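You operate a simulated robot arm through the tools that you are given. There is no shell and no other tool. Be economical: measure what you need, move in short steps, check, and stop when the job is done.

You run a simulated two-armed robot. Do the job below in one go: nothing can be reset, and whatever is moved stays where it is left.

TASK
Open the blue cupboard door, take the yellow box and put it on the lower shelf of the blue cupboard, then shut the door.

It is judged by the outcome, as a careful person would: the job done as asked, and still so three seconds after it is handed in. It fails if anything else is knocked over, pushed out of place, dropped, spilled or broken.

THE ROBOT
Two 7-joint arms with two-finger parallel grippers on one trunk, on a base that drives. Base frame: it is fixed to the floor where the robot stands at the start and does not move with it; the origin is under the middle of the robot, x ahead of it, y to its left, z up. Lengths are in mm, angles in rad, forces in N, time in s.
The left shoulder is at the start at [60, 144, 826], the right one opposite. With the tool pointing down near the work surface each hand reaches from about 100 to 640 mm from the robot's upright axis, wherever it stands, measured 20 degrees to its own side. Places, roughly: blue cupboard door [700, 200, 400]; lower shelf of the blue cupboard [900, 200, 100]; yellow box [750, 1750, 1000]. Payload 1.57 kg a hand.
The tool frame of a hand sits at the grasp point between the pads (the TCP): z along the fingers, y along the line on which they close. The tips reach 30 mm beyond it. The gripper opens to 110 mm. The fingers are 24 mm wide and 12 mm thick; the gripper's body (48 by 112 mm) begins 78 mm behind the TCP.
Orientation is that of the tool frame in the base frame, as [roll, pitch, yaw] about the fixed x, y, z axes, in that order (R = Rz(yaw) Ry(pitch) Rx(roll)). With the fingers straight down and closing along the base's y, the tool's x points along the base's -x, its y along +y and its z along -z.

THE INTERFACE
- The arms move only by the tool jog_arm. It takes "left_plan", "right_plan" or both (then of equal length, played together; a hand with none holds still); each is one flat list of numbers, 6 for each row, row after row: the shift along the base's x, y, z in mm, then the turn, a rotation vector about the base's x, y, z in degrees. In form: [dx, dy, dz, ax, ay, az, dx, dy, dz, ax, ay, az, ...]. A call has 1 to 20 rows; each row shifts and turns the commanded pose from where the row before left it. "left_grip" and "right_grip" are, for a hand that has rows, the opening in per cent of the stroke, from 0 (shut) to 100 (fully open), set as the call begins (left out, the last holds). Rows are played at 5 a second. More than 50 mm and 0.15 rad between two rows, or a gripper value outside its range, and nothing of the call is played. A pose out of reach is approached as far as the arm can. The call stops where the force on the tool passes 40 N (or 10 N more than at its start, if that is more) or the arm is blocked; 0.2 s more then pass. Each finger travels about 45 mm/s and halts on what it meets, pressing with about 28 N; the grip force reading is that of the motor and also rises with nothing between the fingers. The clock runs only during rows and for 0.2 s after the last one: add rows that do not move to give the fingers time. The reply holds the time, the measured pose of the TCP, the force on the tool along the base axes, the opening and the grip force, in the units named above and with some noise, and new pictures: "pictures" is both (left out), scene, wrist or none (wrist: the cameras of the hands that moved).
- Cameras (640 x 400 px; columns grow to the right, rows downward): "scene" is now at [30.3, 40, 1429.8]; the picture's right is [0.54, -0.84, 0.00], its down [-0.68, -0.44, -0.59] and it looks along [0.50, 0.32, -0.81] (base axes); focal length 277 px, centre (320, 200). "left" rides on the left gripper at [70, -16, -141] in its tool frame; the picture's right is [0.23, 0.97, 0.00], its down [-0.86, 0.20, -0.48] and it looks along [-0.47, 0.11, 0.88] (tool axes); focal length 222 px, centre (320, 200). "right" rides on the right gripper at [70, 16, -141] in its tool frame; the picture's right is [-0.23, 0.97, 0.00], its down [-0.86, -0.20, -0.48] and it looks along [-0.47, -0.11, 0.88] (tool axes); focal length 222 px, centre (320, 200). There is no depth. A picture from a camera that has moved, and an enlarged one, comes with that camera's place and axes in the base frame and with its lens.
- raise_lower(by): slides the trunk up (or, below 0, down) by that many mm; the arms and the scene camera ride with it, the base frame stays. It gives what a move gives, with no picture.
- drive_base(legs): drives the robot by 1 to 6 legs, each [ahead, left, turn to the left] in mm, mm and rad, along the robot's own axes; the way and the turn of a leg run together, so that a leg with both is an arc; at most 1500 mm and 3.142 rad a leg. The arms and the cameras ride along, it lands a little off, and it stops where it bumps. It gives what a move gives, and a new picture of the scene camera.
- pan_tilt(pan, tilt): turns the head with the scene camera to pan (to the left, within 1.501 rad either way) and tilt (down, from -0.506 to 1.204), counted from straight ahead of the robot. It gives what a move gives, and a new picture of the scene camera.
- zoom(camera, box): a new picture of the part [left, top, right, bottom] of that camera's present view, enlarged. The clock stands still meanwhile.
- sign_off(): hands the job in; it is judged then, once.

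Go step by step. Nothing tells you exact positions but the pictures and the camera data: compare them with the known pose of the tool, close in by small moves and look again before you grip or let go. The budget is 120 turns and 170 pictures, counting those below and the enlarged ones. Unless the task says otherwise, let go and move clear before handing in, and close with one line.

The tools are called after "Request:" as a command line: name --argument value ..., lists and objects as JSON in quotes. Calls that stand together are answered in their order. jog_arm: Moves the arms, as the interface text tells. Its arguments: {"type":"object","properties":{"left_plan":{"type":"array","items":{"type":"number"}},"left_grip":{"type":"number"},"right_plan":{"type":"array","items":{"type":"number"}},"right_grip":{"type":"number"},"pictures":{"type":"string","enum":["both","scene","wrist","none"]}},"required":[]} The other tools are called the same way: raise_lower (by) slides the trunk up or down; drive_base (legs) drives the base; pan_tilt (pan, tilt) turns the head that bears the scene camera; zoom (camera, box) takes an enlarged picture of a part of a camera's view; sign_off () hands the job in.

At the start:

```text
clock: 0.0
left_tool_pos: [360.1, 485.9, 815.7]
left_tcp_rot: [3.141, 0.001, 3.141]
left_wrist_force: [-0.1, 0.5, -0.7]
left_finger_gap: 110.2
left_finger_force: 0.1
right_tool_pos: [460.1, 28.0, 762.4]
right_tcp_rot: [3.141, 0.0, -3.141]
right_wrist_force: [-0.4, 0.3, -1.3]
right_finger_gap: 110.2
right_finger_force: 0.0
trunk travel left (down, up): [-425.0, 165.0]
robot x, y, heading: [1.3, -2.5, 0.001]
head pan, tilt: [0.571, 0.935]
```

scene: 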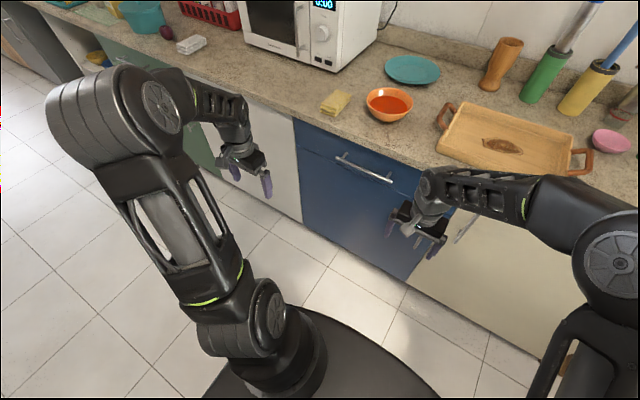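
right: 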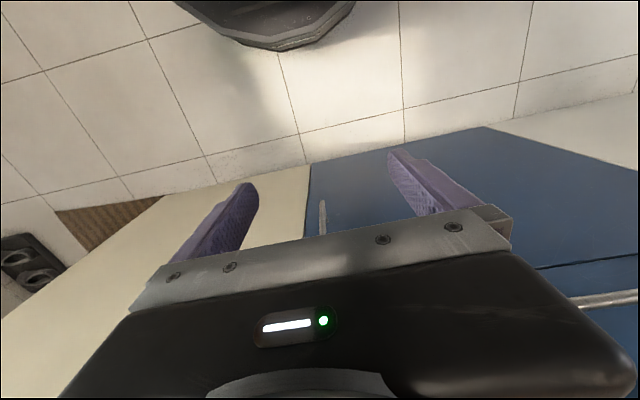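
left: 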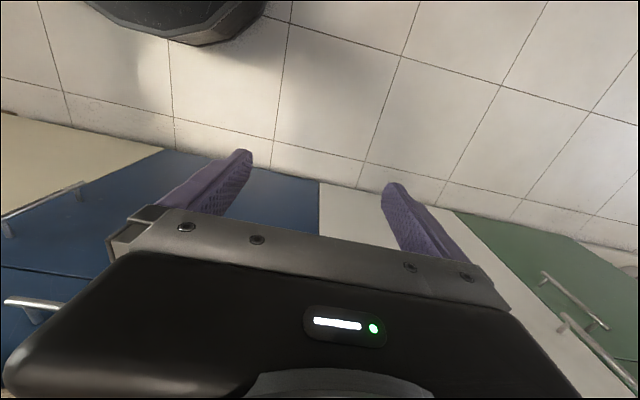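

The blue cupboard seems to have a drawer on top and a door below with an upright handle near its right edge. I look around before moving.

Request:
pan_tilt --pan 1.1 --tilt 0.4

Request:
pan_tilt --pan 0.1 --tilt 0.9

Request:
zoom --camera "right" --box '[160, 100, 640, 400]'

```text
clock: 1.0
left_tool_pos: [360.4, 486.4, 816.0]
left_tcp_rot: [-3.141, 0.0, 3.14]
left_wrist_force: [-0.4, -0.2, 0.7]
left_finger_gap: 110.1
left_finger_force: 0.0
right_tool_pos: [461.2, 27.7, 761.6]
right_tcp_rot: [-3.142, 0.0, 3.141]
right_wrist_force: [0.4, 0.1, 0.2]
right_finger_gap: 110.2
right_finger_force: 0.1
trunk travel left (down, up): [-425.0, 165.0]
robot x, y, heading: [1.3, 1.1, 0.004]
head pan, tilt: [1.1, 0.4]
camera scene: at [10.6, 82.7, 1475.3], right [0.89, -0.45, 0.0], down [-0.18, -0.35, -0.92], along [0.42, 0.82, -0.39], focal length 277 px, centre (320, 200)
```

scene: 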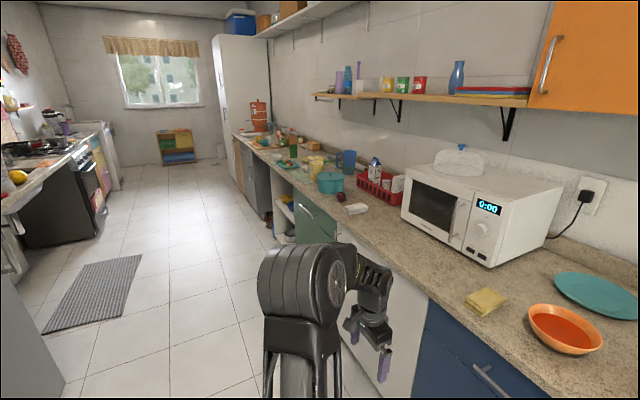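

```text
clock: 2.2
left_tool_pos: [359.9, 485.9, 816.0]
left_tcp_rot: [3.141, 0.0, -3.141]
left_wrist_force: [-0.1, -0.6, -0.5]
left_finger_gap: 110.1
left_finger_force: 0.1
right_tool_pos: [461.8, 27.1, 762.4]
right_tcp_rot: [-3.141, 0.0, 3.141]
right_wrist_force: [-0.2, 0.5, 0.6]
right_finger_gap: 110.4
right_finger_force: 0.1
trunk travel left (down, up): [-425.0, 165.0]
robot x, y, heading: [3.1, -0.8, 0.003]
head pan, tilt: [0.099, 0.901]
camera scene: at [43.6, 7.8, 1432.4], right [0.1, -0.99, 0.0], down [-0.78, -0.08, -0.62], along [0.62, 0.06, -0.78], focal length 277 px, centre (320, 200)
```

scene: 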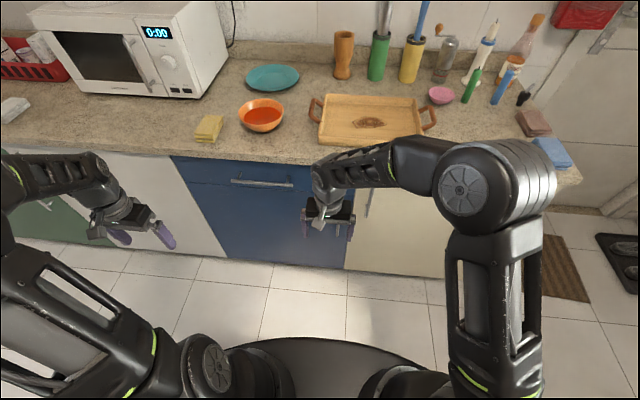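

```text
1.33 times, centred on (400, 250) of right
camera zoom: at [392.0, 43.5, 903.5], right [0.23, 0.97, 0.0], down [0.86, -0.2, 0.48], along [0.47, -0.11, -0.88], focal length 296 px, centre (213, 133)
```

zoom: 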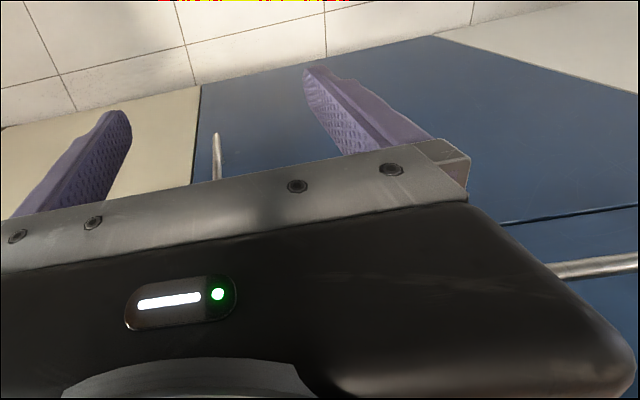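

The cupboard front is near x 680, spanning y of about -60 to 570, with the door hinged on its left and the handle near y -13. I'll fetch the box first, while the shut door leaves the way free, so I drive left along the counter.

Request:
drive_base --legs '[[0, 1500, 0]]'

Request:
pan_tilt --pan 0.3 --tilt 0.5

```text
clock: 9.7
left_tool_pos: [377.0, 1994.6, 816.3]
left_tcp_rot: [3.141, -0.001, 3.13]
left_wrist_force: [-0.1, -0.6, -0.5]
left_finger_gap: 109.7
left_finger_force: 0.1
right_tool_pos: [470.7, 1534.3, 763.1]
right_tcp_rot: [3.141, 0.001, 3.129]
right_wrist_force: [-0.8, 0.4, 1.0]
right_finger_gap: 110.1
right_finger_force: 0.1
trunk travel left (down, up): [-425.0, 165.0]
robot x, y, heading: [9.5, 1512.0, -0.011]
head pan, tilt: [0.099, 0.901]
camera scene: at [53.5, 1520.5, 1432.4], right [0.09, -1.0, 0.0], down [-0.78, -0.07, -0.62], along [0.62, 0.05, -0.78], focal length 277 px, centre (320, 200)
```

scene: 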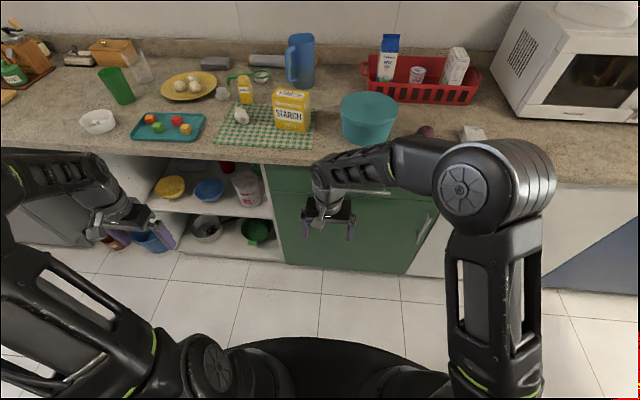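

```text
clock: 10.6
left_tool_pos: [376.1, 1994.8, 817.0]
left_tcp_rot: [3.141, -0.001, 3.13]
left_wrist_force: [0.1, 0.2, -0.6]
left_finger_gap: 110.0
left_finger_force: 0.0
right_tool_pos: [470.8, 1533.8, 762.2]
right_tcp_rot: [3.141, 0.0, 3.13]
right_wrist_force: [0.3, -0.1, 0.5]
right_finger_gap: 110.0
right_finger_force: 0.0
trunk travel left (down, up): [-425.0, 165.0]
robot x, y, heading: [6.2, 1513.8, -0.016]
head pan, tilt: [0.3, 0.499]
camera scene: at [65.5, 1539.5, 1466.2], right [0.28, -0.96, 0.0], down [-0.46, -0.14, -0.88], along [0.84, 0.25, -0.48], focal length 277 px, centre (320, 200)
```

scene: 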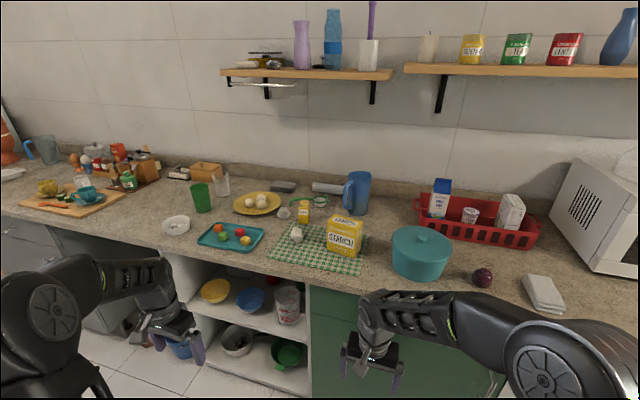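

The yellow box is the starch carton on the green cloth. I enlarge it to measure it.

Request:
zoom --camera "scene" --box '[264, 180, 424, 280]'

```text
4.00 times, centred on (344, 230) of scene
camera zoom: at [65.5, 1539.5, 1466.2], right [0.28, -0.96, 0.0], down [-0.46, -0.14, -0.88], along [0.84, 0.25, -0.48], focal length 1109 px, centre (224, 80)
```

zoom: 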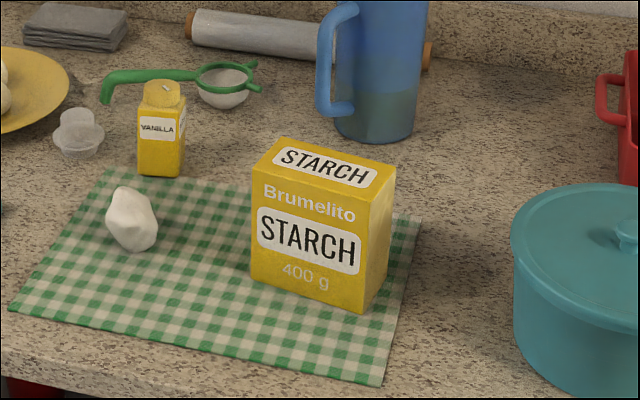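

The box measures about 97 wide (y), 60 deep and 105 high, with its front face near x 753, y 1627–1723, turned about -7°. I raise the trunk, pull the right hand back and tilt the left hand's fingers forward.

Request:
raise_lower --by 150

Request:
jog_arm --left_plan '[0, -30, 10, 0, -7.5, 0, 0, -30, 10, 0, -7.5, 0, 0, -30, 10, 0, -7.5, 0, 0, -30, 10, 0, -7.5, 0, 0, -30, 10, 0, -7.5, 0, 0, -30, 10, 0, -7.5, 0, 0, -30, 10, 0, -7.5, 0, 0, -30, 10, 0, -7.5, 0]' --right_plan '[-25, -20, 0, 0, 0, 0, -25, -20, 0, 0, 0, 0, -25, -20, 0, 0, 0, 0, -25, -20, 0, 0, 0, 0, -25, -20, 0, 0, 0, 0, -25, -20, 0, 0, 0, 0, -25, -20, 0, 0, 0, 0, 0, 0, 0, 0, 0, 0]' --left_grip 100

```text
clock: 12.3
left_tool_pos: [376.3, 1994.0, 965.8]
left_tcp_rot: [-3.141, -0.001, 3.13]
left_wrist_force: [0.2, 0.3, -0.7]
left_finger_gap: 109.9
left_finger_force: 0.1
right_tool_pos: [470.3, 1534.6, 911.8]
right_tcp_rot: [-3.141, 0.0, 3.131]
right_wrist_force: [-0.1, 0.3, -0.2]
right_finger_gap: 109.9
right_finger_force: 0.0
trunk travel left (down, up): [-575.0, 15.0]
robot x, y, heading: [9.6, 1513.6, -0.013]
head pan, tilt: [0.3, 0.499]
```

```text
clock: 14.1
left_tool_pos: [483.3, 1833.4, 1103.0]
left_tcp_rot: [3.12, 1.047, 3.118]
left_wrist_force: [0.0, 0.6, 0.4]
left_finger_gap: 110.2
left_finger_force: 0.0
left hand out of reach, approached as far as the arm can: row 5, 6, 7, 8
right_tool_pos: [305.2, 1397.4, 913.8]
right_tcp_rot: [-3.14, -0.004, 3.13]
right_wrist_force: [0.2, -0.3, 0.0]
right_finger_gap: 110.1
right_finger_force: 0.2
right hand out of reach, approached as far as the arm can: row 7
trunk travel left (down, up): [-575.0, 15.0]
robot x, y, heading: [15.6, 1512.0, -0.014]
head pan, tilt: [0.3, 0.499]
camera scene: at [65.8, 1539.7, 1616.2], right [0.28, -0.96, 0.0], down [-0.46, -0.14, -0.88], along [0.84, 0.25, -0.48], focal length 277 px, centre (320, 200)
camera right: at [237.2, 1415.3, 1054.2], right [0.24, 0.97, 0.0], down [0.85, -0.21, 0.48], along [0.46, -0.12, -0.88], focal length 222 px, centre (320, 200)
camera left: at [326.0, 1817.8, 1112.5], right [-0.11, 0.98, -0.19], down [0.01, 0.19, 0.98], along [0.99, 0.1, -0.03], focal length 222 px, centre (320, 200)
```

scene: 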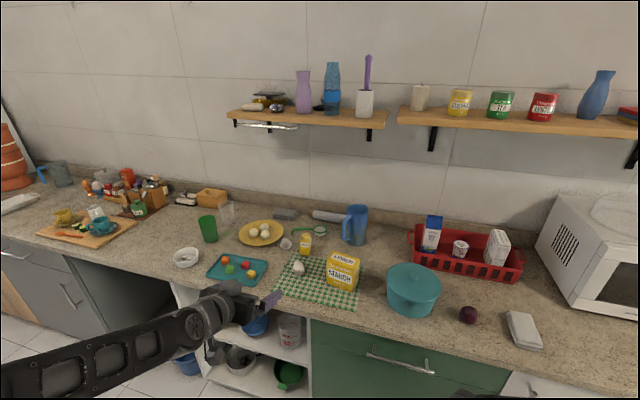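
right: 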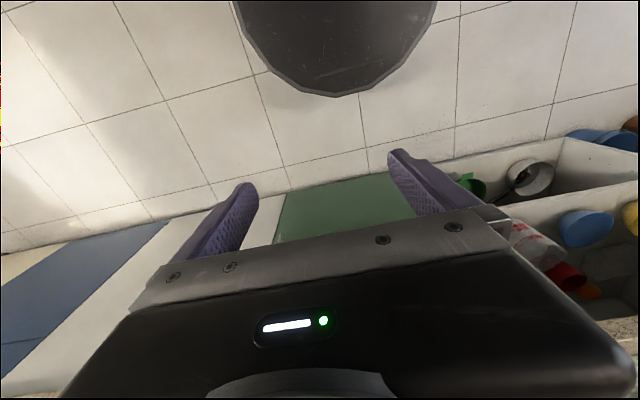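
left: 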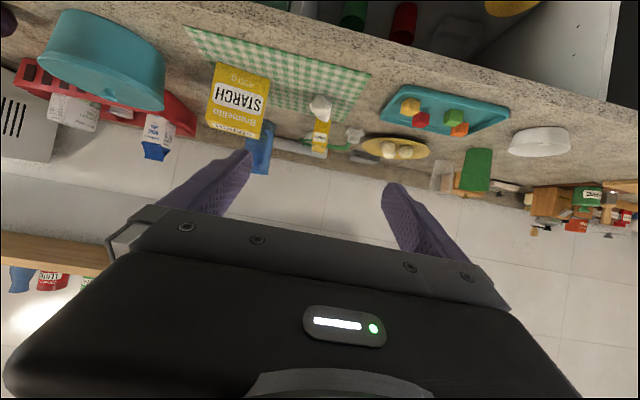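

The left hand is level with the box, fingers forward and 30° down, but folded too close to the body. I drive ahead 150 for easier reach.

Request:
drive_base --legs '[[150, 0, 0.014]]'

Request:
jog_arm --left_plan '[30, 0, 0, 0, 0, 0]' --pictures "wrist"

```text
clock: 15.5
left_tool_pos: [630.2, 1839.0, 1103.0]
left_tcp_rot: [3.12, 1.043, 3.129]
left_wrist_force: [0.7, -0.2, 0.2]
left_finger_gap: 110.1
left_finger_force: 0.0
right_tool_pos: [458.1, 1402.3, 913.0]
right_tcp_rot: [3.141, -0.004, -3.141]
right_wrist_force: [-0.1, -0.5, 0.1]
right_finger_gap: 109.8
right_finger_force: 0.0
trunk travel left (down, up): [-575.0, 15.0]
robot x, y, heading: [157.6, 1513.5, -0.006]
head pan, tilt: [0.3, 0.499]
camera scene: at [217.3, 1539.3, 1616.2], right [0.3, -0.96, 0.0], down [-0.46, -0.14, -0.88], along [0.84, 0.26, -0.48], focal length 277 px, centre (320, 200)
```

scene: 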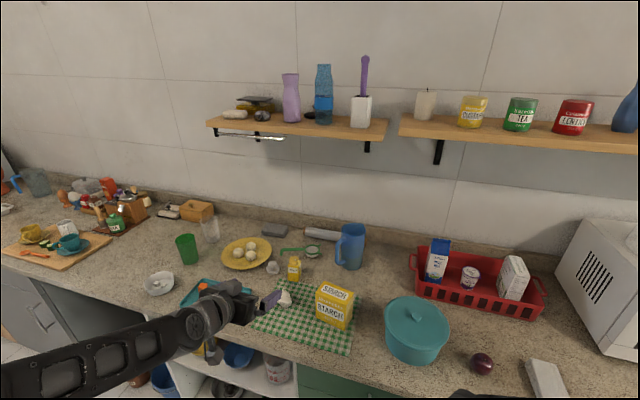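

```text
clock: 15.9
left_tool_pos: [660.5, 1838.2, 1101.3]
left_tcp_rot: [3.119, 1.043, 3.131]
left_wrist_force: [0.1, 0.3, -0.5]
left_finger_gap: 110.1
left_finger_force: 0.0
right_tool_pos: [459.0, 1400.4, 913.0]
right_tcp_rot: [-3.14, -0.004, -3.141]
right_wrist_force: [-0.1, 0.0, 0.1]
right_finger_gap: 110.0
right_finger_force: 0.2
trunk travel left (down, up): [-575.0, 15.0]
robot x, y, heading: [161.3, 1515.5, -0.001]
head pan, tilt: [0.3, 0.499]
camera left: at [503.3, 1820.9, 1111.9], right [-0.12, 0.98, -0.19], down [0.02, 0.19, 0.98], along [0.99, 0.11, -0.04], focal length 222 px, centre (320, 200)
```

left: 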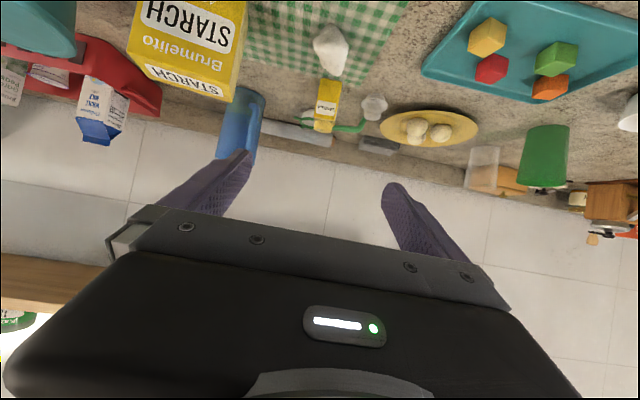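

Now I line up in front of the box, above its height, and turn to its yaw.

Request:
jog_arm --left_plan '[-2, -40, -15, 0, 0, -2.5, -2, -40, -15, 0, 0, -2.5, -2, -40, -15, 0, 0, -2, 0, -30, -15, 0, 0, 0]'

Request:
zoom --camera "scene" --box '[240, 240, 400, 340]'

```text
clock: 16.9
left_tool_pos: [680.4, 1693.5, 1048.8]
left_tcp_rot: [3.119, 1.044, 3.006]
left_wrist_force: [0.0, 0.1, 0.2]
left_finger_gap: 109.8
left_finger_force: 0.1
left hand out of reach, approached as far as the arm can: row 2, 3, 4
right_tool_pos: [458.0, 1400.9, 911.6]
right_tcp_rot: [-3.141, -0.003, -3.141]
right_wrist_force: [-0.3, -0.4, -0.4]
right_finger_gap: 110.0
right_finger_force: 0.0
trunk travel left (down, up): [-575.0, 15.0]
robot x, y, heading: [159.7, 1514.8, 0.004]
head pan, tilt: [0.3, 0.499]
camera scene: at [216.0, 1538.9, 1616.3], right [0.3, -0.96, 0.0], down [-0.46, -0.14, -0.88], along [0.84, 0.26, -0.48], focal length 277 px, centre (320, 200)
camera left: at [521.7, 1694.8, 1059.6], right [0.0, 0.98, -0.19], down [0.04, 0.19, 0.98], along [1.0, -0.01, -0.04], focal length 222 px, centre (320, 200)
```

scene: 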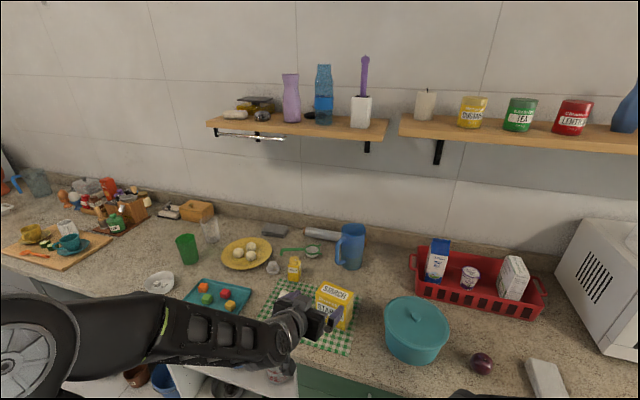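
left: 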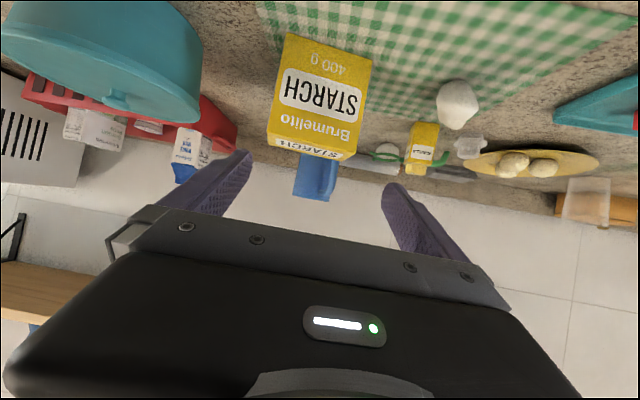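

```text
4.00 times, centred on (320, 290) of scene
camera zoom: at [216.0, 1538.9, 1616.3], right [0.3, -0.96, 0.0], down [-0.46, -0.14, -0.88], along [0.84, 0.26, -0.48], focal length 1109 px, centre (320, -160)
```

zoom: 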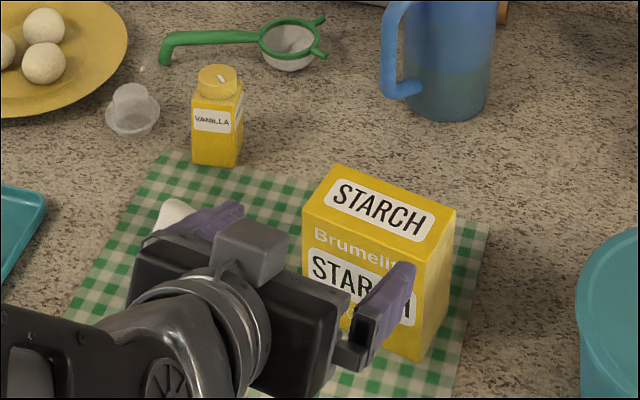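

The wrist view agrees: front edge from (748,1625) to (764,1721), centre about (785,1668). I lower to grip height in front of it and check.

Request:
jog_arm --left_plan '[0, -4, -35, 0, 0, -0.5, 0, -4, -35, 0, 0, -0.5, 0, -3, -35, 0, 0, 0]'

```text
clock: 17.7
left_tool_pos: [684.2, 1680.5, 944.4]
left_tcp_rot: [3.121, 1.045, 2.99]
left_wrist_force: [1.2, -0.8, 0.1]
left_finger_gap: 110.3
left_finger_force: 0.0
left hand out of reach, approached as far as the arm can: row 1
right_tool_pos: [457.8, 1399.8, 913.1]
right_tcp_rot: [-3.14, -0.004, -3.141]
right_wrist_force: [-0.3, -0.4, -0.6]
right_finger_gap: 110.1
right_finger_force: 0.0
trunk travel left (down, up): [-575.0, 15.0]
robot x, y, heading: [161.1, 1513.5, 0.002]
head pan, tilt: [0.3, 0.499]
camera scene: at [216.8, 1539.3, 1616.2], right [0.3, -0.96, 0.0], down [-0.46, -0.14, -0.88], along [0.84, 0.26, -0.48], focal length 277 px, centre (320, 200)
camera left: at [526.0, 1686.1, 952.9], right [0.02, 0.98, -0.19], down [0.04, 0.19, 0.98], along [1.0, -0.03, -0.04], focal length 222 px, centre (320, 200)
```

scene: 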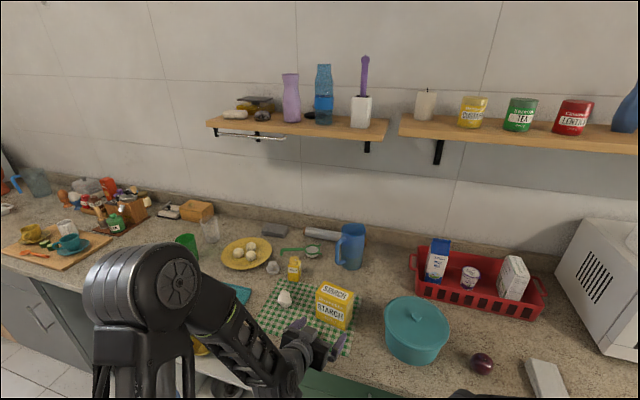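
left: 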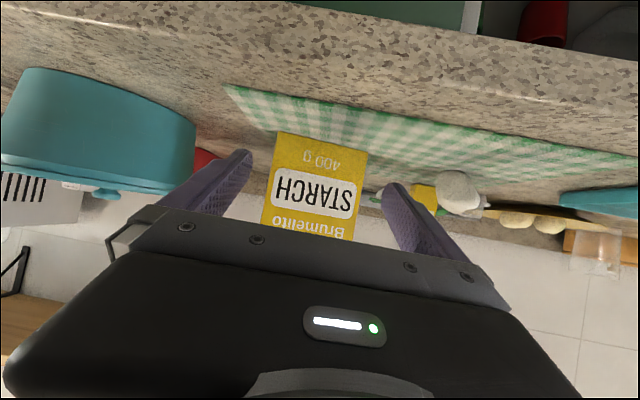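

The box sits between the fingers' lines, off by about 3 mm. I advance most of the way.

Request:
jog_arm --left_plan '[20, 0, 0, 0, 0, 0, 20, -3, 0, 0, 0, 0, 20, -3, 0, 0, 0, 0]' --pictures "both"

Request:
zoom --camera "scene" --box '[260, 260, 388, 340]'

```text
clock: 18.5
left_tool_pos: [744.2, 1677.9, 944.6]
left_tcp_rot: [3.12, 1.043, 2.99]
left_wrist_force: [0.2, 0.0, -0.3]
left_finger_gap: 110.1
left_finger_force: 0.1
right_tool_pos: [456.7, 1401.5, 913.4]
right_tcp_rot: [-3.14, -0.003, -3.141]
right_wrist_force: [0.5, 0.1, 0.1]
right_finger_gap: 110.0
right_finger_force: 0.0
trunk travel left (down, up): [-575.0, 15.0]
robot x, y, heading: [159.7, 1514.9, -0.004]
head pan, tilt: [0.3, 0.499]
camera scene: at [216.2, 1539.2, 1616.2], right [0.3, -0.96, 0.0], down [-0.46, -0.14, -0.88], along [0.84, 0.26, -0.48], focal length 277 px, centre (320, 200)
camera left: at [586.3, 1680.6, 954.0], right [0.02, 0.98, -0.19], down [0.04, 0.19, 0.98], along [1.0, -0.02, -0.04], focal length 222 px, centre (320, 200)
```

scene: 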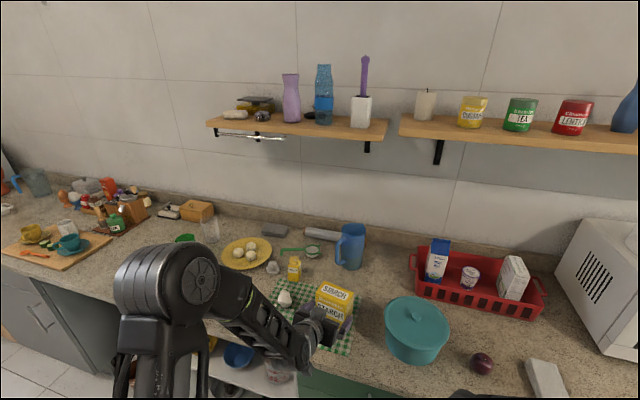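
left: 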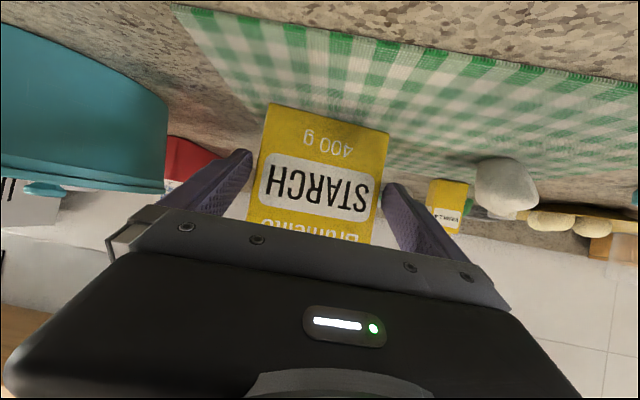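

```text
5.00 times, centred on (324, 300) of scene
camera zoom: at [216.2, 1539.2, 1616.2], right [0.3, -0.96, 0.0], down [-0.46, -0.14, -0.88], along [0.84, 0.26, -0.48], focal length 1386 px, centre (300, -300)
```

zoom: 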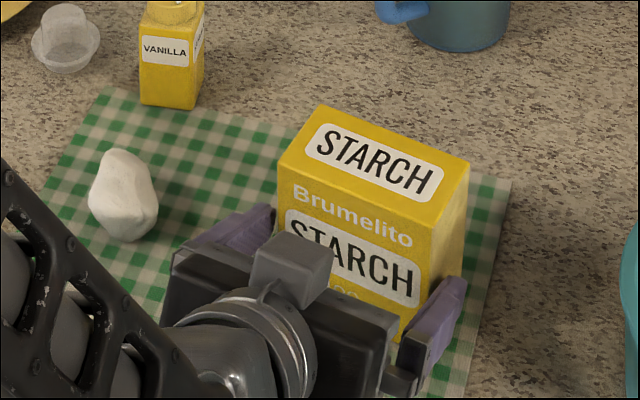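

The tips straddle the box evenly; I go on in the tool direction.

Request:
jog_arm --left_plan '[13, -2, 0, 0, 0, 0, 13, -2, 0, 0, 0, 0, 12, -2, 0, 0, 0, 0]' --pictures "wrist"

Request:
zoom --camera "scene" --box '[260, 260, 388, 340]'

```text
clock: 19.3
left_tool_pos: [781.2, 1669.9, 944.8]
left_tcp_rot: [3.12, 1.047, 2.99]
left_wrist_force: [0.2, 1.3, 0.3]
left_finger_gap: 109.8
left_finger_force: 0.3
right_tool_pos: [457.3, 1401.4, 913.9]
right_tcp_rot: [-3.139, -0.003, 3.142]
right_wrist_force: [-0.2, 0.6, -0.1]
right_finger_gap: 110.0
right_finger_force: 0.0
trunk travel left (down, up): [-575.0, 15.0]
robot x, y, heading: [161.0, 1511.1, -0.005]
head pan, tilt: [0.3, 0.499]
camera left: at [623.3, 1674.3, 954.4], right [0.02, 0.98, -0.19], down [0.04, 0.19, 0.98], along [1.0, -0.02, -0.04], focal length 222 px, centre (320, 200)
```

left: 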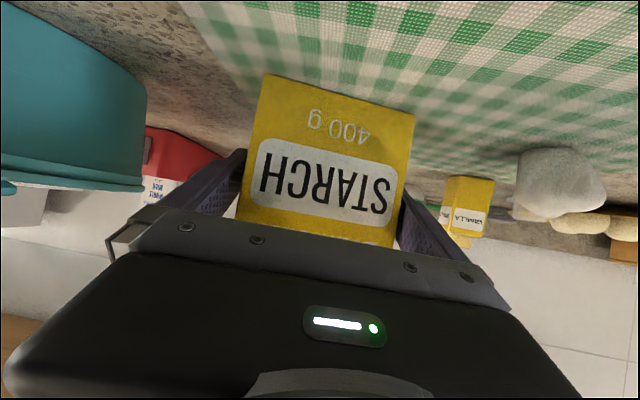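

```text
5.00 times, centred on (324, 300) of scene
camera zoom: at [215.9, 1539.2, 1616.3], right [0.3, -0.96, 0.0], down [-0.46, -0.14, -0.88], along [0.84, 0.26, -0.48], focal length 1386 px, centre (300, -300)
```

zoom: 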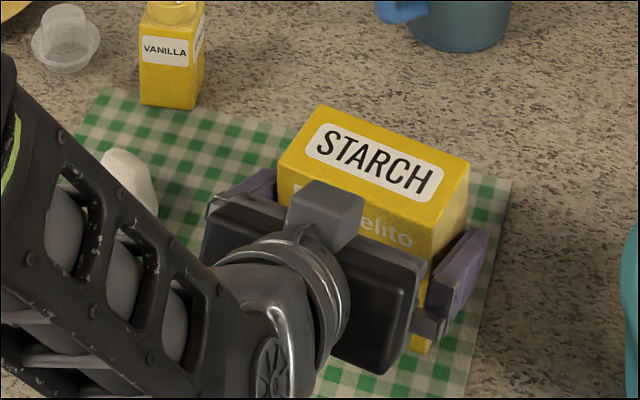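

Fingers flank the box with no contact force. I close the gripper.

Request:
jog_arm --left_plan '[0, 0, 0, 0, 0, 0, 0, 0, 0, 0, 0, 0, 0, 0, 0, 0, 0, 0, 0, 0, 0, 0, 0, 0]' --left_grip 60 --pictures "wrist"

```text
clock: 20.3
left_tool_pos: [780.9, 1670.1, 945.9]
left_tcp_rot: [3.12, 1.046, 2.988]
left_wrist_force: [0.1, -2.9, 2.5]
left_finger_gap: 100.2
left_finger_force: 27.7
right_tool_pos: [457.3, 1400.5, 912.9]
right_tcp_rot: [-3.141, -0.002, 3.141]
right_wrist_force: [0.0, -0.5, 0.4]
right_finger_gap: 110.1
right_finger_force: 0.0
trunk travel left (down, up): [-575.0, 15.0]
robot x, y, heading: [159.6, 1514.9, -0.003]
head pan, tilt: [0.3, 0.499]
camera left: at [623.0, 1673.8, 954.8], right [0.02, 0.98, -0.19], down [0.04, 0.19, 0.98], along [1.0, -0.03, -0.04], focal length 222 px, centre (320, 200)
```

left: 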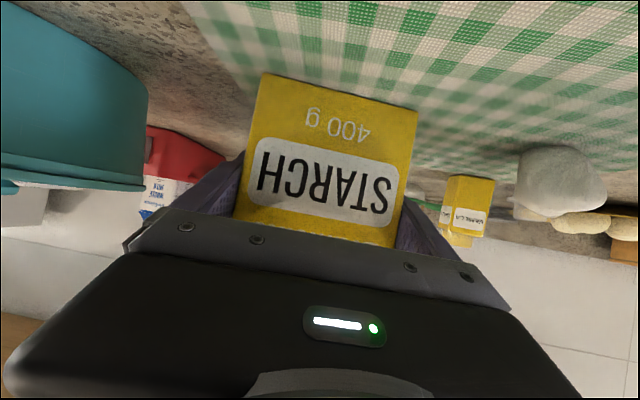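

Gripped at 100 mm opening with 28 N. I lift it straight up.

Request:
jog_arm --left_plan '[0, 0, 15, 0, 0, 0, 0, 0, 25, 0, 0, 0, 0, 0, 30, 0, 0, 0, 0, 0, 30, 0, 0, 0]'

```text
clock: 21.3
left_tool_pos: [780.3, 1670.2, 1044.5]
left_tcp_rot: [3.121, 1.043, 2.99]
left_wrist_force: [0.4, -0.1, -4.7]
left_finger_gap: 99.7
left_finger_force: 27.6
right_tool_pos: [455.5, 1400.7, 914.1]
right_tcp_rot: [-3.14, -0.001, 3.141]
right_wrist_force: [0.1, -0.3, 0.2]
right_finger_gap: 109.9
right_finger_force: 0.0
trunk travel left (down, up): [-575.0, 15.0]
robot x, y, heading: [160.0, 1511.1, 0.001]
head pan, tilt: [0.3, 0.499]
camera scene: at [215.4, 1539.3, 1616.2], right [0.3, -0.96, 0.0], down [-0.46, -0.14, -0.88], along [0.84, 0.26, -0.48], focal length 277 px, centre (320, 200)
camera left: at [622.4, 1674.3, 1054.4], right [0.02, 0.98, -0.19], down [0.04, 0.19, 0.98], along [1.0, -0.03, -0.04], focal length 222 px, centre (320, 200)
```

scene: 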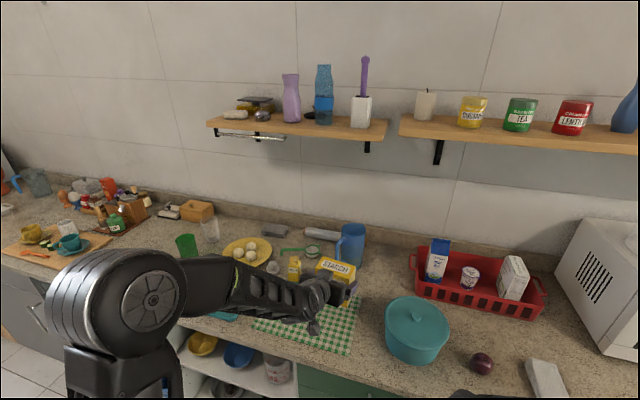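
left: 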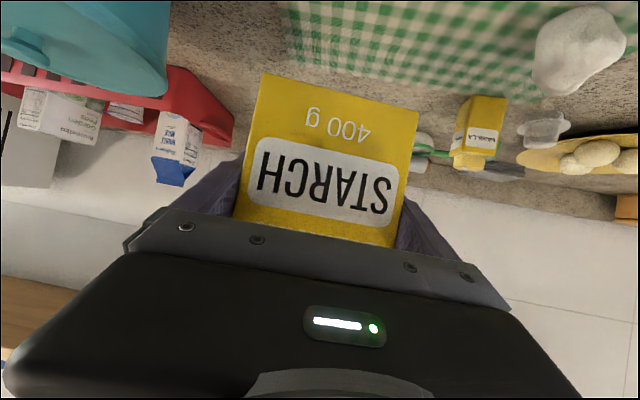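

The box is lifted cleanly. I back away from the counter and drive right to stand to the right of the blue door.

Request:
drive_base --legs '[[-280, 0, 0], [0, -1450, 0], [0, -200, 0]]'

Request:
pan_tilt --pan 0.2 --tilt 1.0

```text
clock: 31.2
left_tool_pos: [487.9, 23.8, 1043.7]
left_tcp_rot: [3.118, 1.046, 2.971]
left_wrist_force: [1.0, -0.2, -3.7]
left_finger_gap: 100.0
left_finger_force: 28.1
right_tool_pos: [159.9, -241.1, 912.9]
right_tcp_rot: [3.139, -0.003, 3.126]
right_wrist_force: [-0.5, 0.0, 0.1]
right_finger_gap: 110.0
right_finger_force: 0.0
trunk travel left (down, up): [-575.0, 15.0]
robot x, y, heading: [-139.0, -123.8, -0.01]
head pan, tilt: [0.3, 0.499]
camera scene: at [-79.7, -98.9, 1616.3], right [0.28, -0.96, 0.0], down [-0.46, -0.13, -0.88], along [0.84, 0.25, -0.48], focal length 277 px, centre (320, 200)
```

scene: 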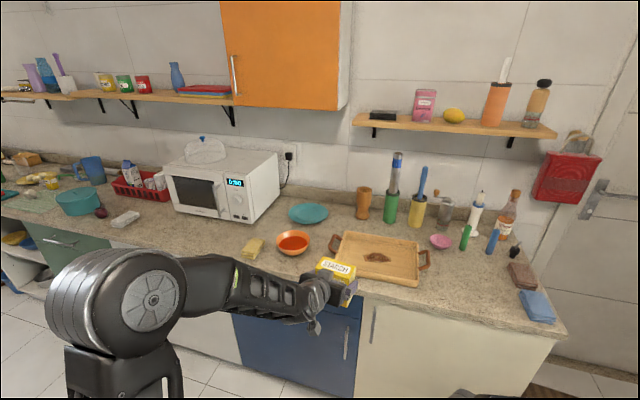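

```text
clock: 32.1
left_tool_pos: [488.2, 25.3, 1044.8]
left_tcp_rot: [3.121, 1.046, 2.974]
left_wrist_force: [-0.7, 0.2, -4.3]
left_finger_gap: 99.8
left_finger_force: 28.4
right_tool_pos: [159.4, -239.1, 912.9]
right_tcp_rot: [-3.139, -0.004, 3.125]
right_wrist_force: [0.1, 0.5, -0.7]
right_finger_gap: 110.0
right_finger_force: 0.1
trunk travel left (down, up): [-575.0, 15.0]
robot x, y, heading: [-137.6, -122.9, -0.015]
head pan, tilt: [0.201, 1.0]
camera scene: at [-98.5, -110.1, 1575.2], right [0.18, -0.98, 0.0], down [-0.83, -0.15, -0.54], along [0.53, 0.1, -0.84], focal length 277 px, centre (320, 200)
```

scene: 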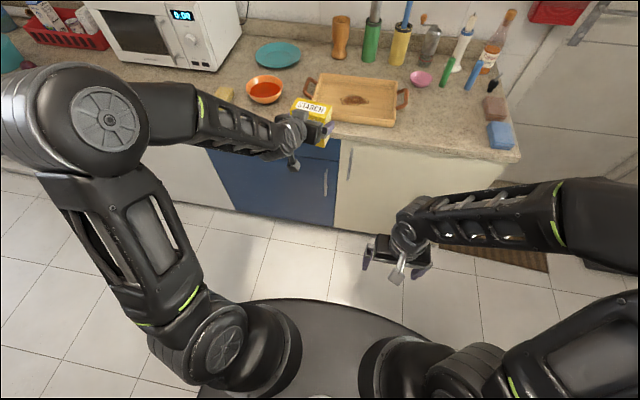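

The blue door's upright handle is now visible by its right edge. I enlarge it.

Request:
zoom --camera "scene" --box '[200, 130, 360, 230]'

```text
4.00 times, centred on (280, 180) of scene
camera zoom: at [-98.5, -110.1, 1575.2], right [0.18, -0.98, 0.0], down [-0.83, -0.15, -0.54], along [0.53, 0.1, -0.84], focal length 1109 px, centre (480, 280)
```

zoom: 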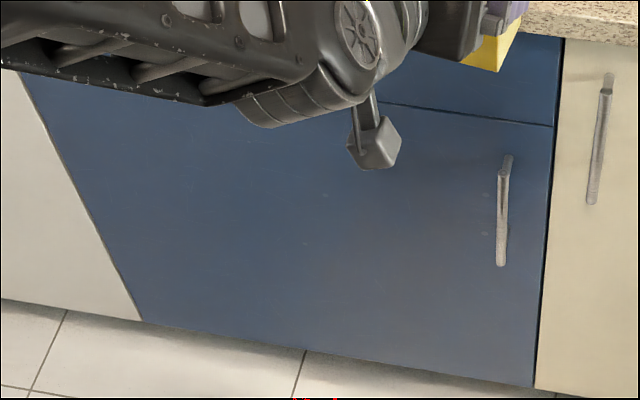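

I take the door as y -46 to 578, z 58 to 663, its face near x 684, with the handle bar near y 0, z 430–617. I lower the trunk, shift the held box left and high, and bring the right hand fingers-forward to handle height.

Request:
raise_lower --by -250

Request:
jog_arm --left_plan '[0, 20, 10, 0, 0, 0, 0, 20, 10, 0, 0, 0, 0, 20, 10, 0, 0, 0, 0, 20, 10, 0, 0, 0, 0, 20, 10, 0, 0, 0, 0, 20, 10, 0, 0, 0, 0, 20, 10, 0, 0, 0, 0, 20, 10, 0, 0, 0, 0, 20, 10, 0, 0, 0, 0, 20, 10, 0, 0, 0]' --right_plan '[35, 20, -13, 0, -7.5, 0, 35, 20, -13, 0, -7.5, 0, 35, 20, -13, 0, -7.5, 0, 35, 20, -13, 0, -7.5, 0, 35, 20, -13, 0, -7.5, 0, 35, 20, -13, 0, -7.5, 0, 35, 20, -13, 0, -7.5, 0, 35, 20, -13, 0, -7.5, 0, 35, 20, -13, 0, -7.5, 0, 35, 20, -13, 0, -7.5, 0]'

```text
clock: 34.7
left_tool_pos: [486.3, 23.9, 794.5]
left_tcp_rot: [3.12, 1.044, 2.974]
left_wrist_force: [1.2, -0.1, -3.4]
left_finger_gap: 100.1
left_finger_force: 27.4
right_tool_pos: [159.4, -239.5, 662.7]
right_tcp_rot: [-3.14, -0.004, 3.127]
right_wrist_force: [0.1, 0.7, 0.6]
right_finger_gap: 110.0
right_finger_force: 0.1
trunk travel left (down, up): [-325.0, 265.0]
robot x, y, heading: [-137.1, -123.6, -0.019]
head pan, tilt: [0.201, 1.0]
```

```text
clock: 36.8
left_tool_pos: [488.5, 201.8, 882.4]
left_tcp_rot: [3.122, 1.043, 2.973]
left_wrist_force: [0.3, 0.4, -3.9]
left_finger_gap: 100.1
left_finger_force: 28.4
right_tool_pos: [489.9, -3.4, 637.9]
right_tcp_rot: [2.488, 1.101, 2.502]
right_wrist_force: [0.7, 0.2, -0.5]
right_finger_gap: 110.2
right_finger_force: 0.1
trunk travel left (down, up): [-325.0, 265.0]
robot x, y, heading: [-133.1, -123.9, -0.018]
head pan, tilt: [0.201, 1.0]
stopped in row 10 (right hand): the arm was blocked; the commanded pose is now the measured one
camera scene: at [-98.4, -110.1, 1325.2], right [0.18, -0.98, 0.0], down [-0.83, -0.15, -0.54], along [0.53, 0.1, -0.84], focal length 277 px, centre (320, 200)
camera right: at [334.5, 21.4, 630.8], right [0.12, 0.87, 0.47], down [-0.14, -0.46, 0.88], along [0.98, -0.17, 0.07], focal length 222 px, centre (320, 200)
camera left: at [329.8, 209.5, 892.3], right [0.04, 0.98, -0.19], down [0.04, 0.19, 0.98], along [1.0, -0.04, -0.04], focal length 222 px, centre (320, 200)
```

scene: 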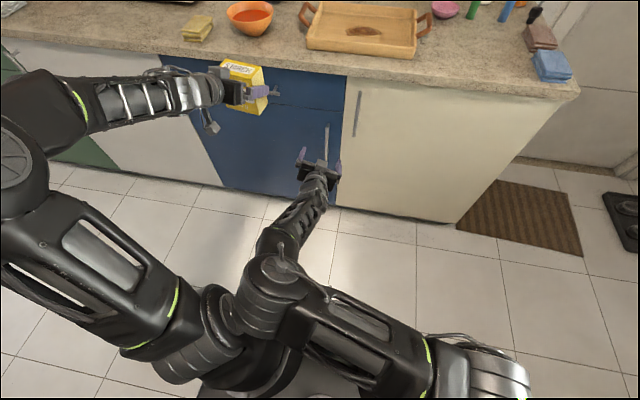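
right: 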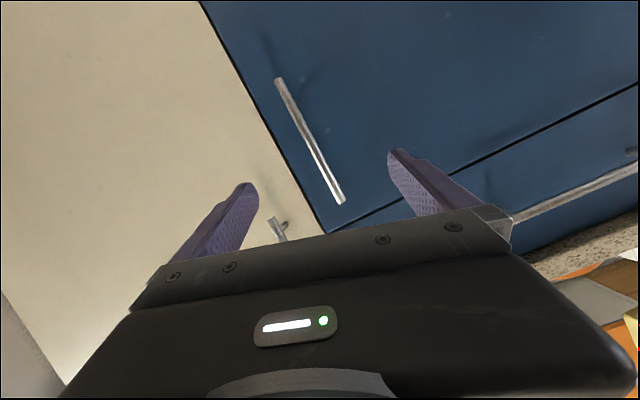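
left: 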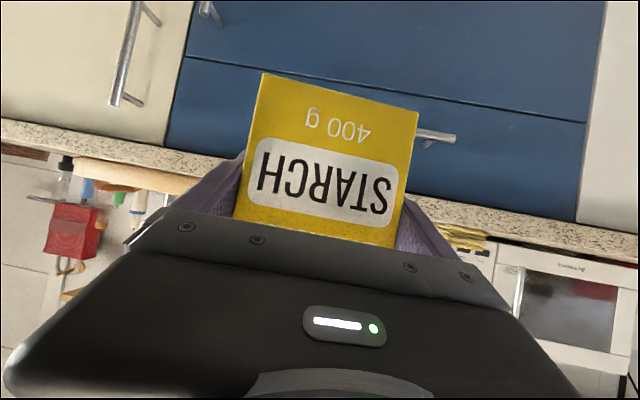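

The right arm got blocked by its wrist crossing near the left shoulder; the handle lies too far left for it. I shift the base left so that the handle is straight ahead of the right shoulder.

Request:
drive_base --legs '[[0, 260, 0.018]]'

Request:
jog_arm --right_plan '[10, -30, -10, 0, 0, 0, 15, -35, -10, 0, 0, 0, 15, -35, -10, 0, 0, 0, 15, -35, -10, 0, 0, 0, 15, -35, -10, 0, 0, 0, 15, -35, -10, 0, 0, 0]'

```text
clock: 38.6
left_tool_pos: [483.3, 477.5, 882.6]
left_tcp_rot: [3.121, 1.047, 2.99]
left_wrist_force: [-0.6, 0.2, -3.3]
left_finger_gap: 99.9
left_finger_force: 27.9
right_tool_pos: [490.5, 269.5, 638.0]
right_tcp_rot: [2.49, 1.101, 2.526]
right_wrist_force: [-0.1, -0.4, 0.1]
right_finger_gap: 109.9
right_finger_force: 0.0
trunk travel left (down, up): [-325.0, 265.0]
robot x, y, heading: [-132.3, 137.7, 0.005]
head pan, tilt: [0.201, 1.0]
camera scene: at [-97.1, 152.3, 1325.1], right [0.2, -0.98, 0.0], down [-0.82, -0.17, -0.54], along [0.53, 0.11, -0.84], focal length 277 px, centre (320, 200)
```

scene: 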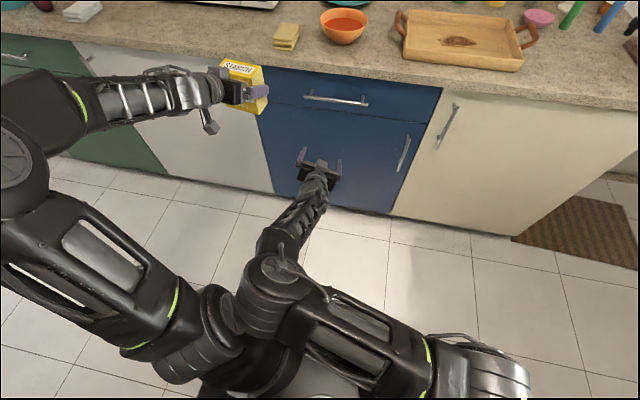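

```text
clock: 40.0
left_tool_pos: [484.4, 475.1, 883.6]
left_tcp_rot: [3.12, 1.045, 2.989]
left_wrist_force: [0.7, 0.1, -4.0]
left_finger_gap: 99.9
left_finger_force: 28.4
right_tool_pos: [574.2, 63.8, 577.8]
right_tcp_rot: [2.488, 1.101, 2.523]
right_wrist_force: [-0.6, -0.5, -0.3]
right_finger_gap: 110.1
right_finger_force: 0.0
trunk travel left (down, up): [-325.0, 265.0]
robot x, y, heading: [-133.0, 136.1, 0.005]
head pan, tilt: [0.201, 1.0]
camera scene: at [-97.1, 151.8, 1325.2], right [0.2, -0.98, 0.0], down [-0.82, -0.17, -0.54], along [0.53, 0.11, -0.84], focal length 277 px, centre (320, 200)
camera right: at [418.8, 86.2, 569.9], right [0.1, 0.88, 0.47], down [-0.13, -0.46, 0.88], along [0.99, -0.15, 0.07], focal length 222 px, centre (320, 200)
```

scene: 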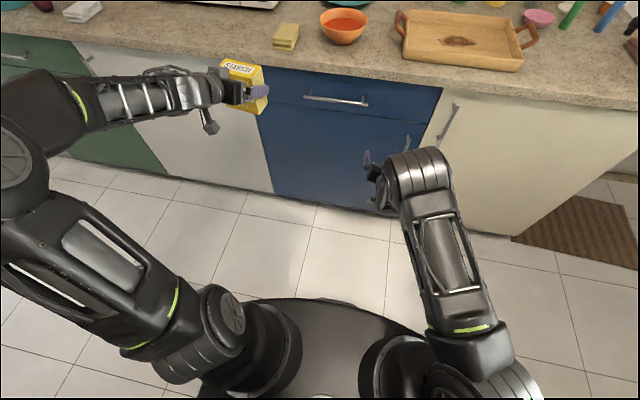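
right: 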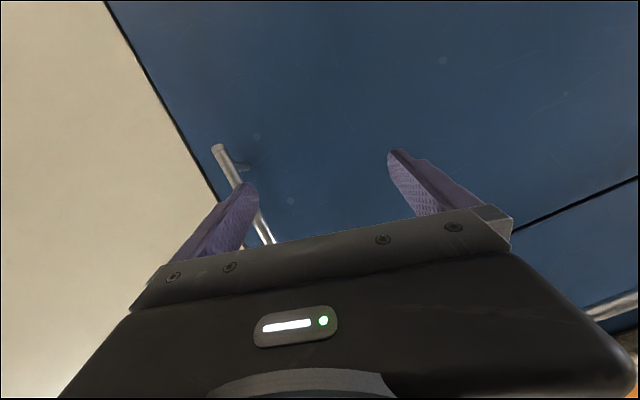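

The hand is near the handle but rolled about 16°. I level it and move it in front of the bar at about y -17, staying clear of the door.

Request:
jog_arm --right_plan '[-4, -20, -10, -4, -3, -1.2, -4, -20, -10, -4, -3, -1.2, -4, -20, -10, -4, -3, -1.2, -4, -20, -10, -4, -3, -1.2]'

```text
clock: 41.0
left_tool_pos: [482.8, 476.5, 882.7]
left_tcp_rot: [3.119, 1.045, 2.988]
left_wrist_force: [-0.9, 0.6, -3.2]
left_finger_gap: 100.0
left_finger_force: 28.1
right_tool_pos: [557.8, -15.4, 538.3]
right_tcp_rot: [3.101, 1.412, 3.032]
right_wrist_force: [0.0, -0.2, -0.1]
right_finger_gap: 109.9
right_finger_force: 0.1
trunk travel left (down, up): [-325.0, 265.0]
robot x, y, heading: [-130.6, 136.1, 0.004]
head pan, tilt: [0.201, 1.0]
camera scene: at [-97.1, 151.9, 1325.2], right [0.2, -0.98, 0.0], down [-0.82, -0.17, -0.54], along [0.53, 0.11, -0.84], focal length 277 px, centre (320, 200)
camera right: at [410.2, 11.1, 490.7], right [0.1, 0.97, 0.23], down [-0.35, -0.18, 0.92], along [0.93, -0.18, 0.32], focal length 222 px, centre (320, 200)
```

scene: 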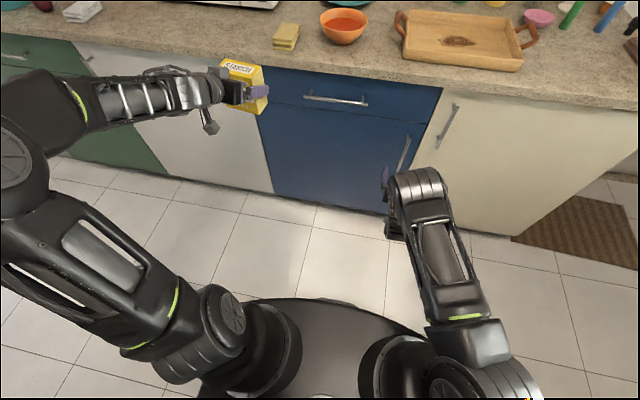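
right: 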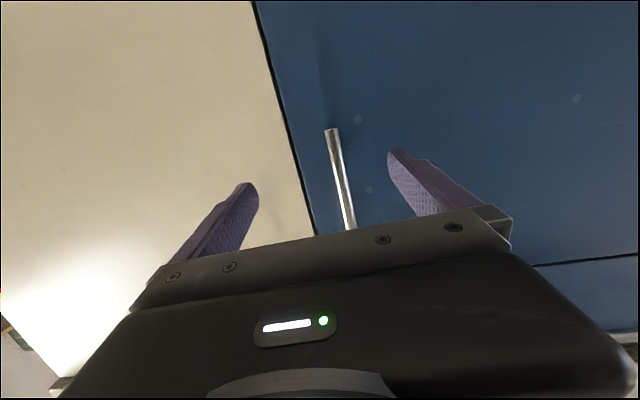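

Triangulating two wrist views and the scene view puts the bar at x 606, y about -3, z 500–680, so the door face is near x 640 and hinge near y 537. I rise to mid-handle first, then advance around the bar.

Request:
jog_arm --right_plan '[-5, 6, 22, 0, 0, 1, -5, 6, 22, 0, 0, 1]' --pictures "both"

Request:
zoom --camera "scene" --box '[340, 100, 500, 200]'

```text
clock: 41.6
left_tool_pos: [483.0, 475.6, 884.0]
left_tcp_rot: [3.118, 1.047, 2.99]
left_wrist_force: [0.1, -0.4, -3.9]
left_finger_gap: 100.0
left_finger_force: 28.2
right_tool_pos: [547.2, -4.1, 581.3]
right_tcp_rot: [3.096, 1.411, 3.061]
right_wrist_force: [0.0, -0.6, -0.1]
right_finger_gap: 110.2
right_finger_force: 0.1
trunk travel left (down, up): [-325.0, 265.0]
robot x, y, heading: [-129.2, 141.1, 0.003]
head pan, tilt: [0.201, 1.0]
camera scene: at [-97.2, 151.9, 1325.1], right [0.2, -0.98, 0.0], down [-0.82, -0.17, -0.54], along [0.53, 0.11, -0.84], focal length 277 px, centre (320, 200)
camera right: at [399.7, 18.3, 535.3], right [0.07, 0.97, 0.23], down [-0.34, -0.19, 0.92], along [0.94, -0.14, 0.32], focal length 222 px, centre (320, 200)
```

scene: 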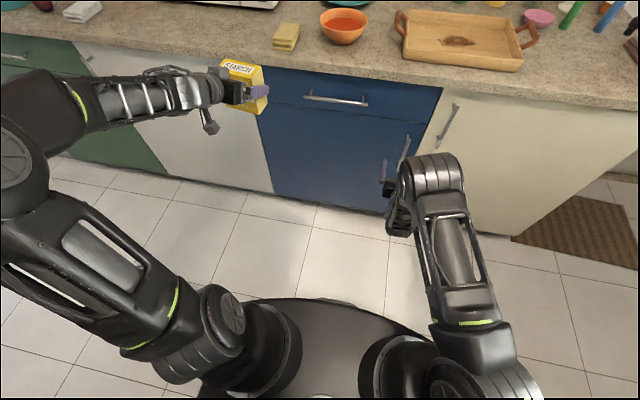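
right: 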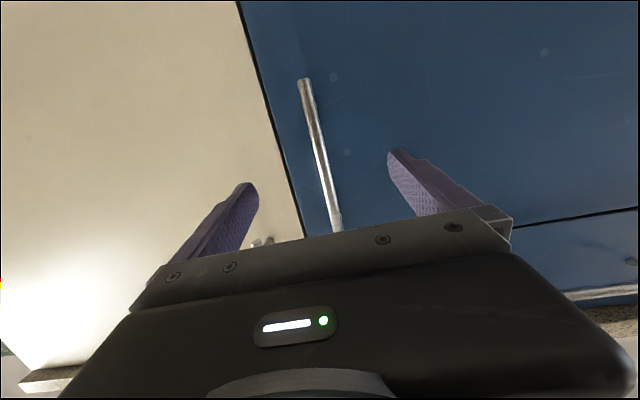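

```text
4.00 times, centred on (420, 150) of scene
camera zoom: at [-97.2, 151.9, 1325.1], right [0.2, -0.98, 0.0], down [-0.82, -0.17, -0.54], along [0.53, 0.11, -0.84], focal length 1109 px, centre (-80, 400)
```

zoom: 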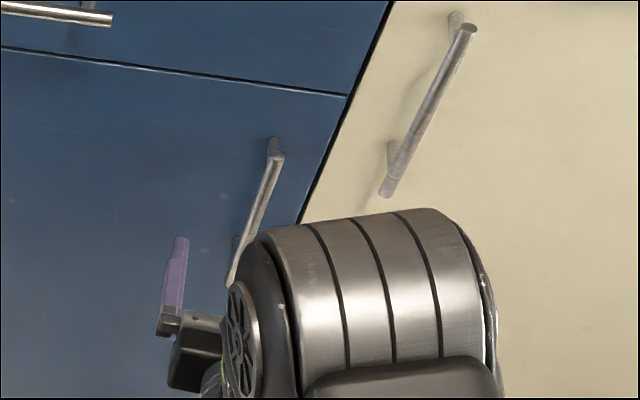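

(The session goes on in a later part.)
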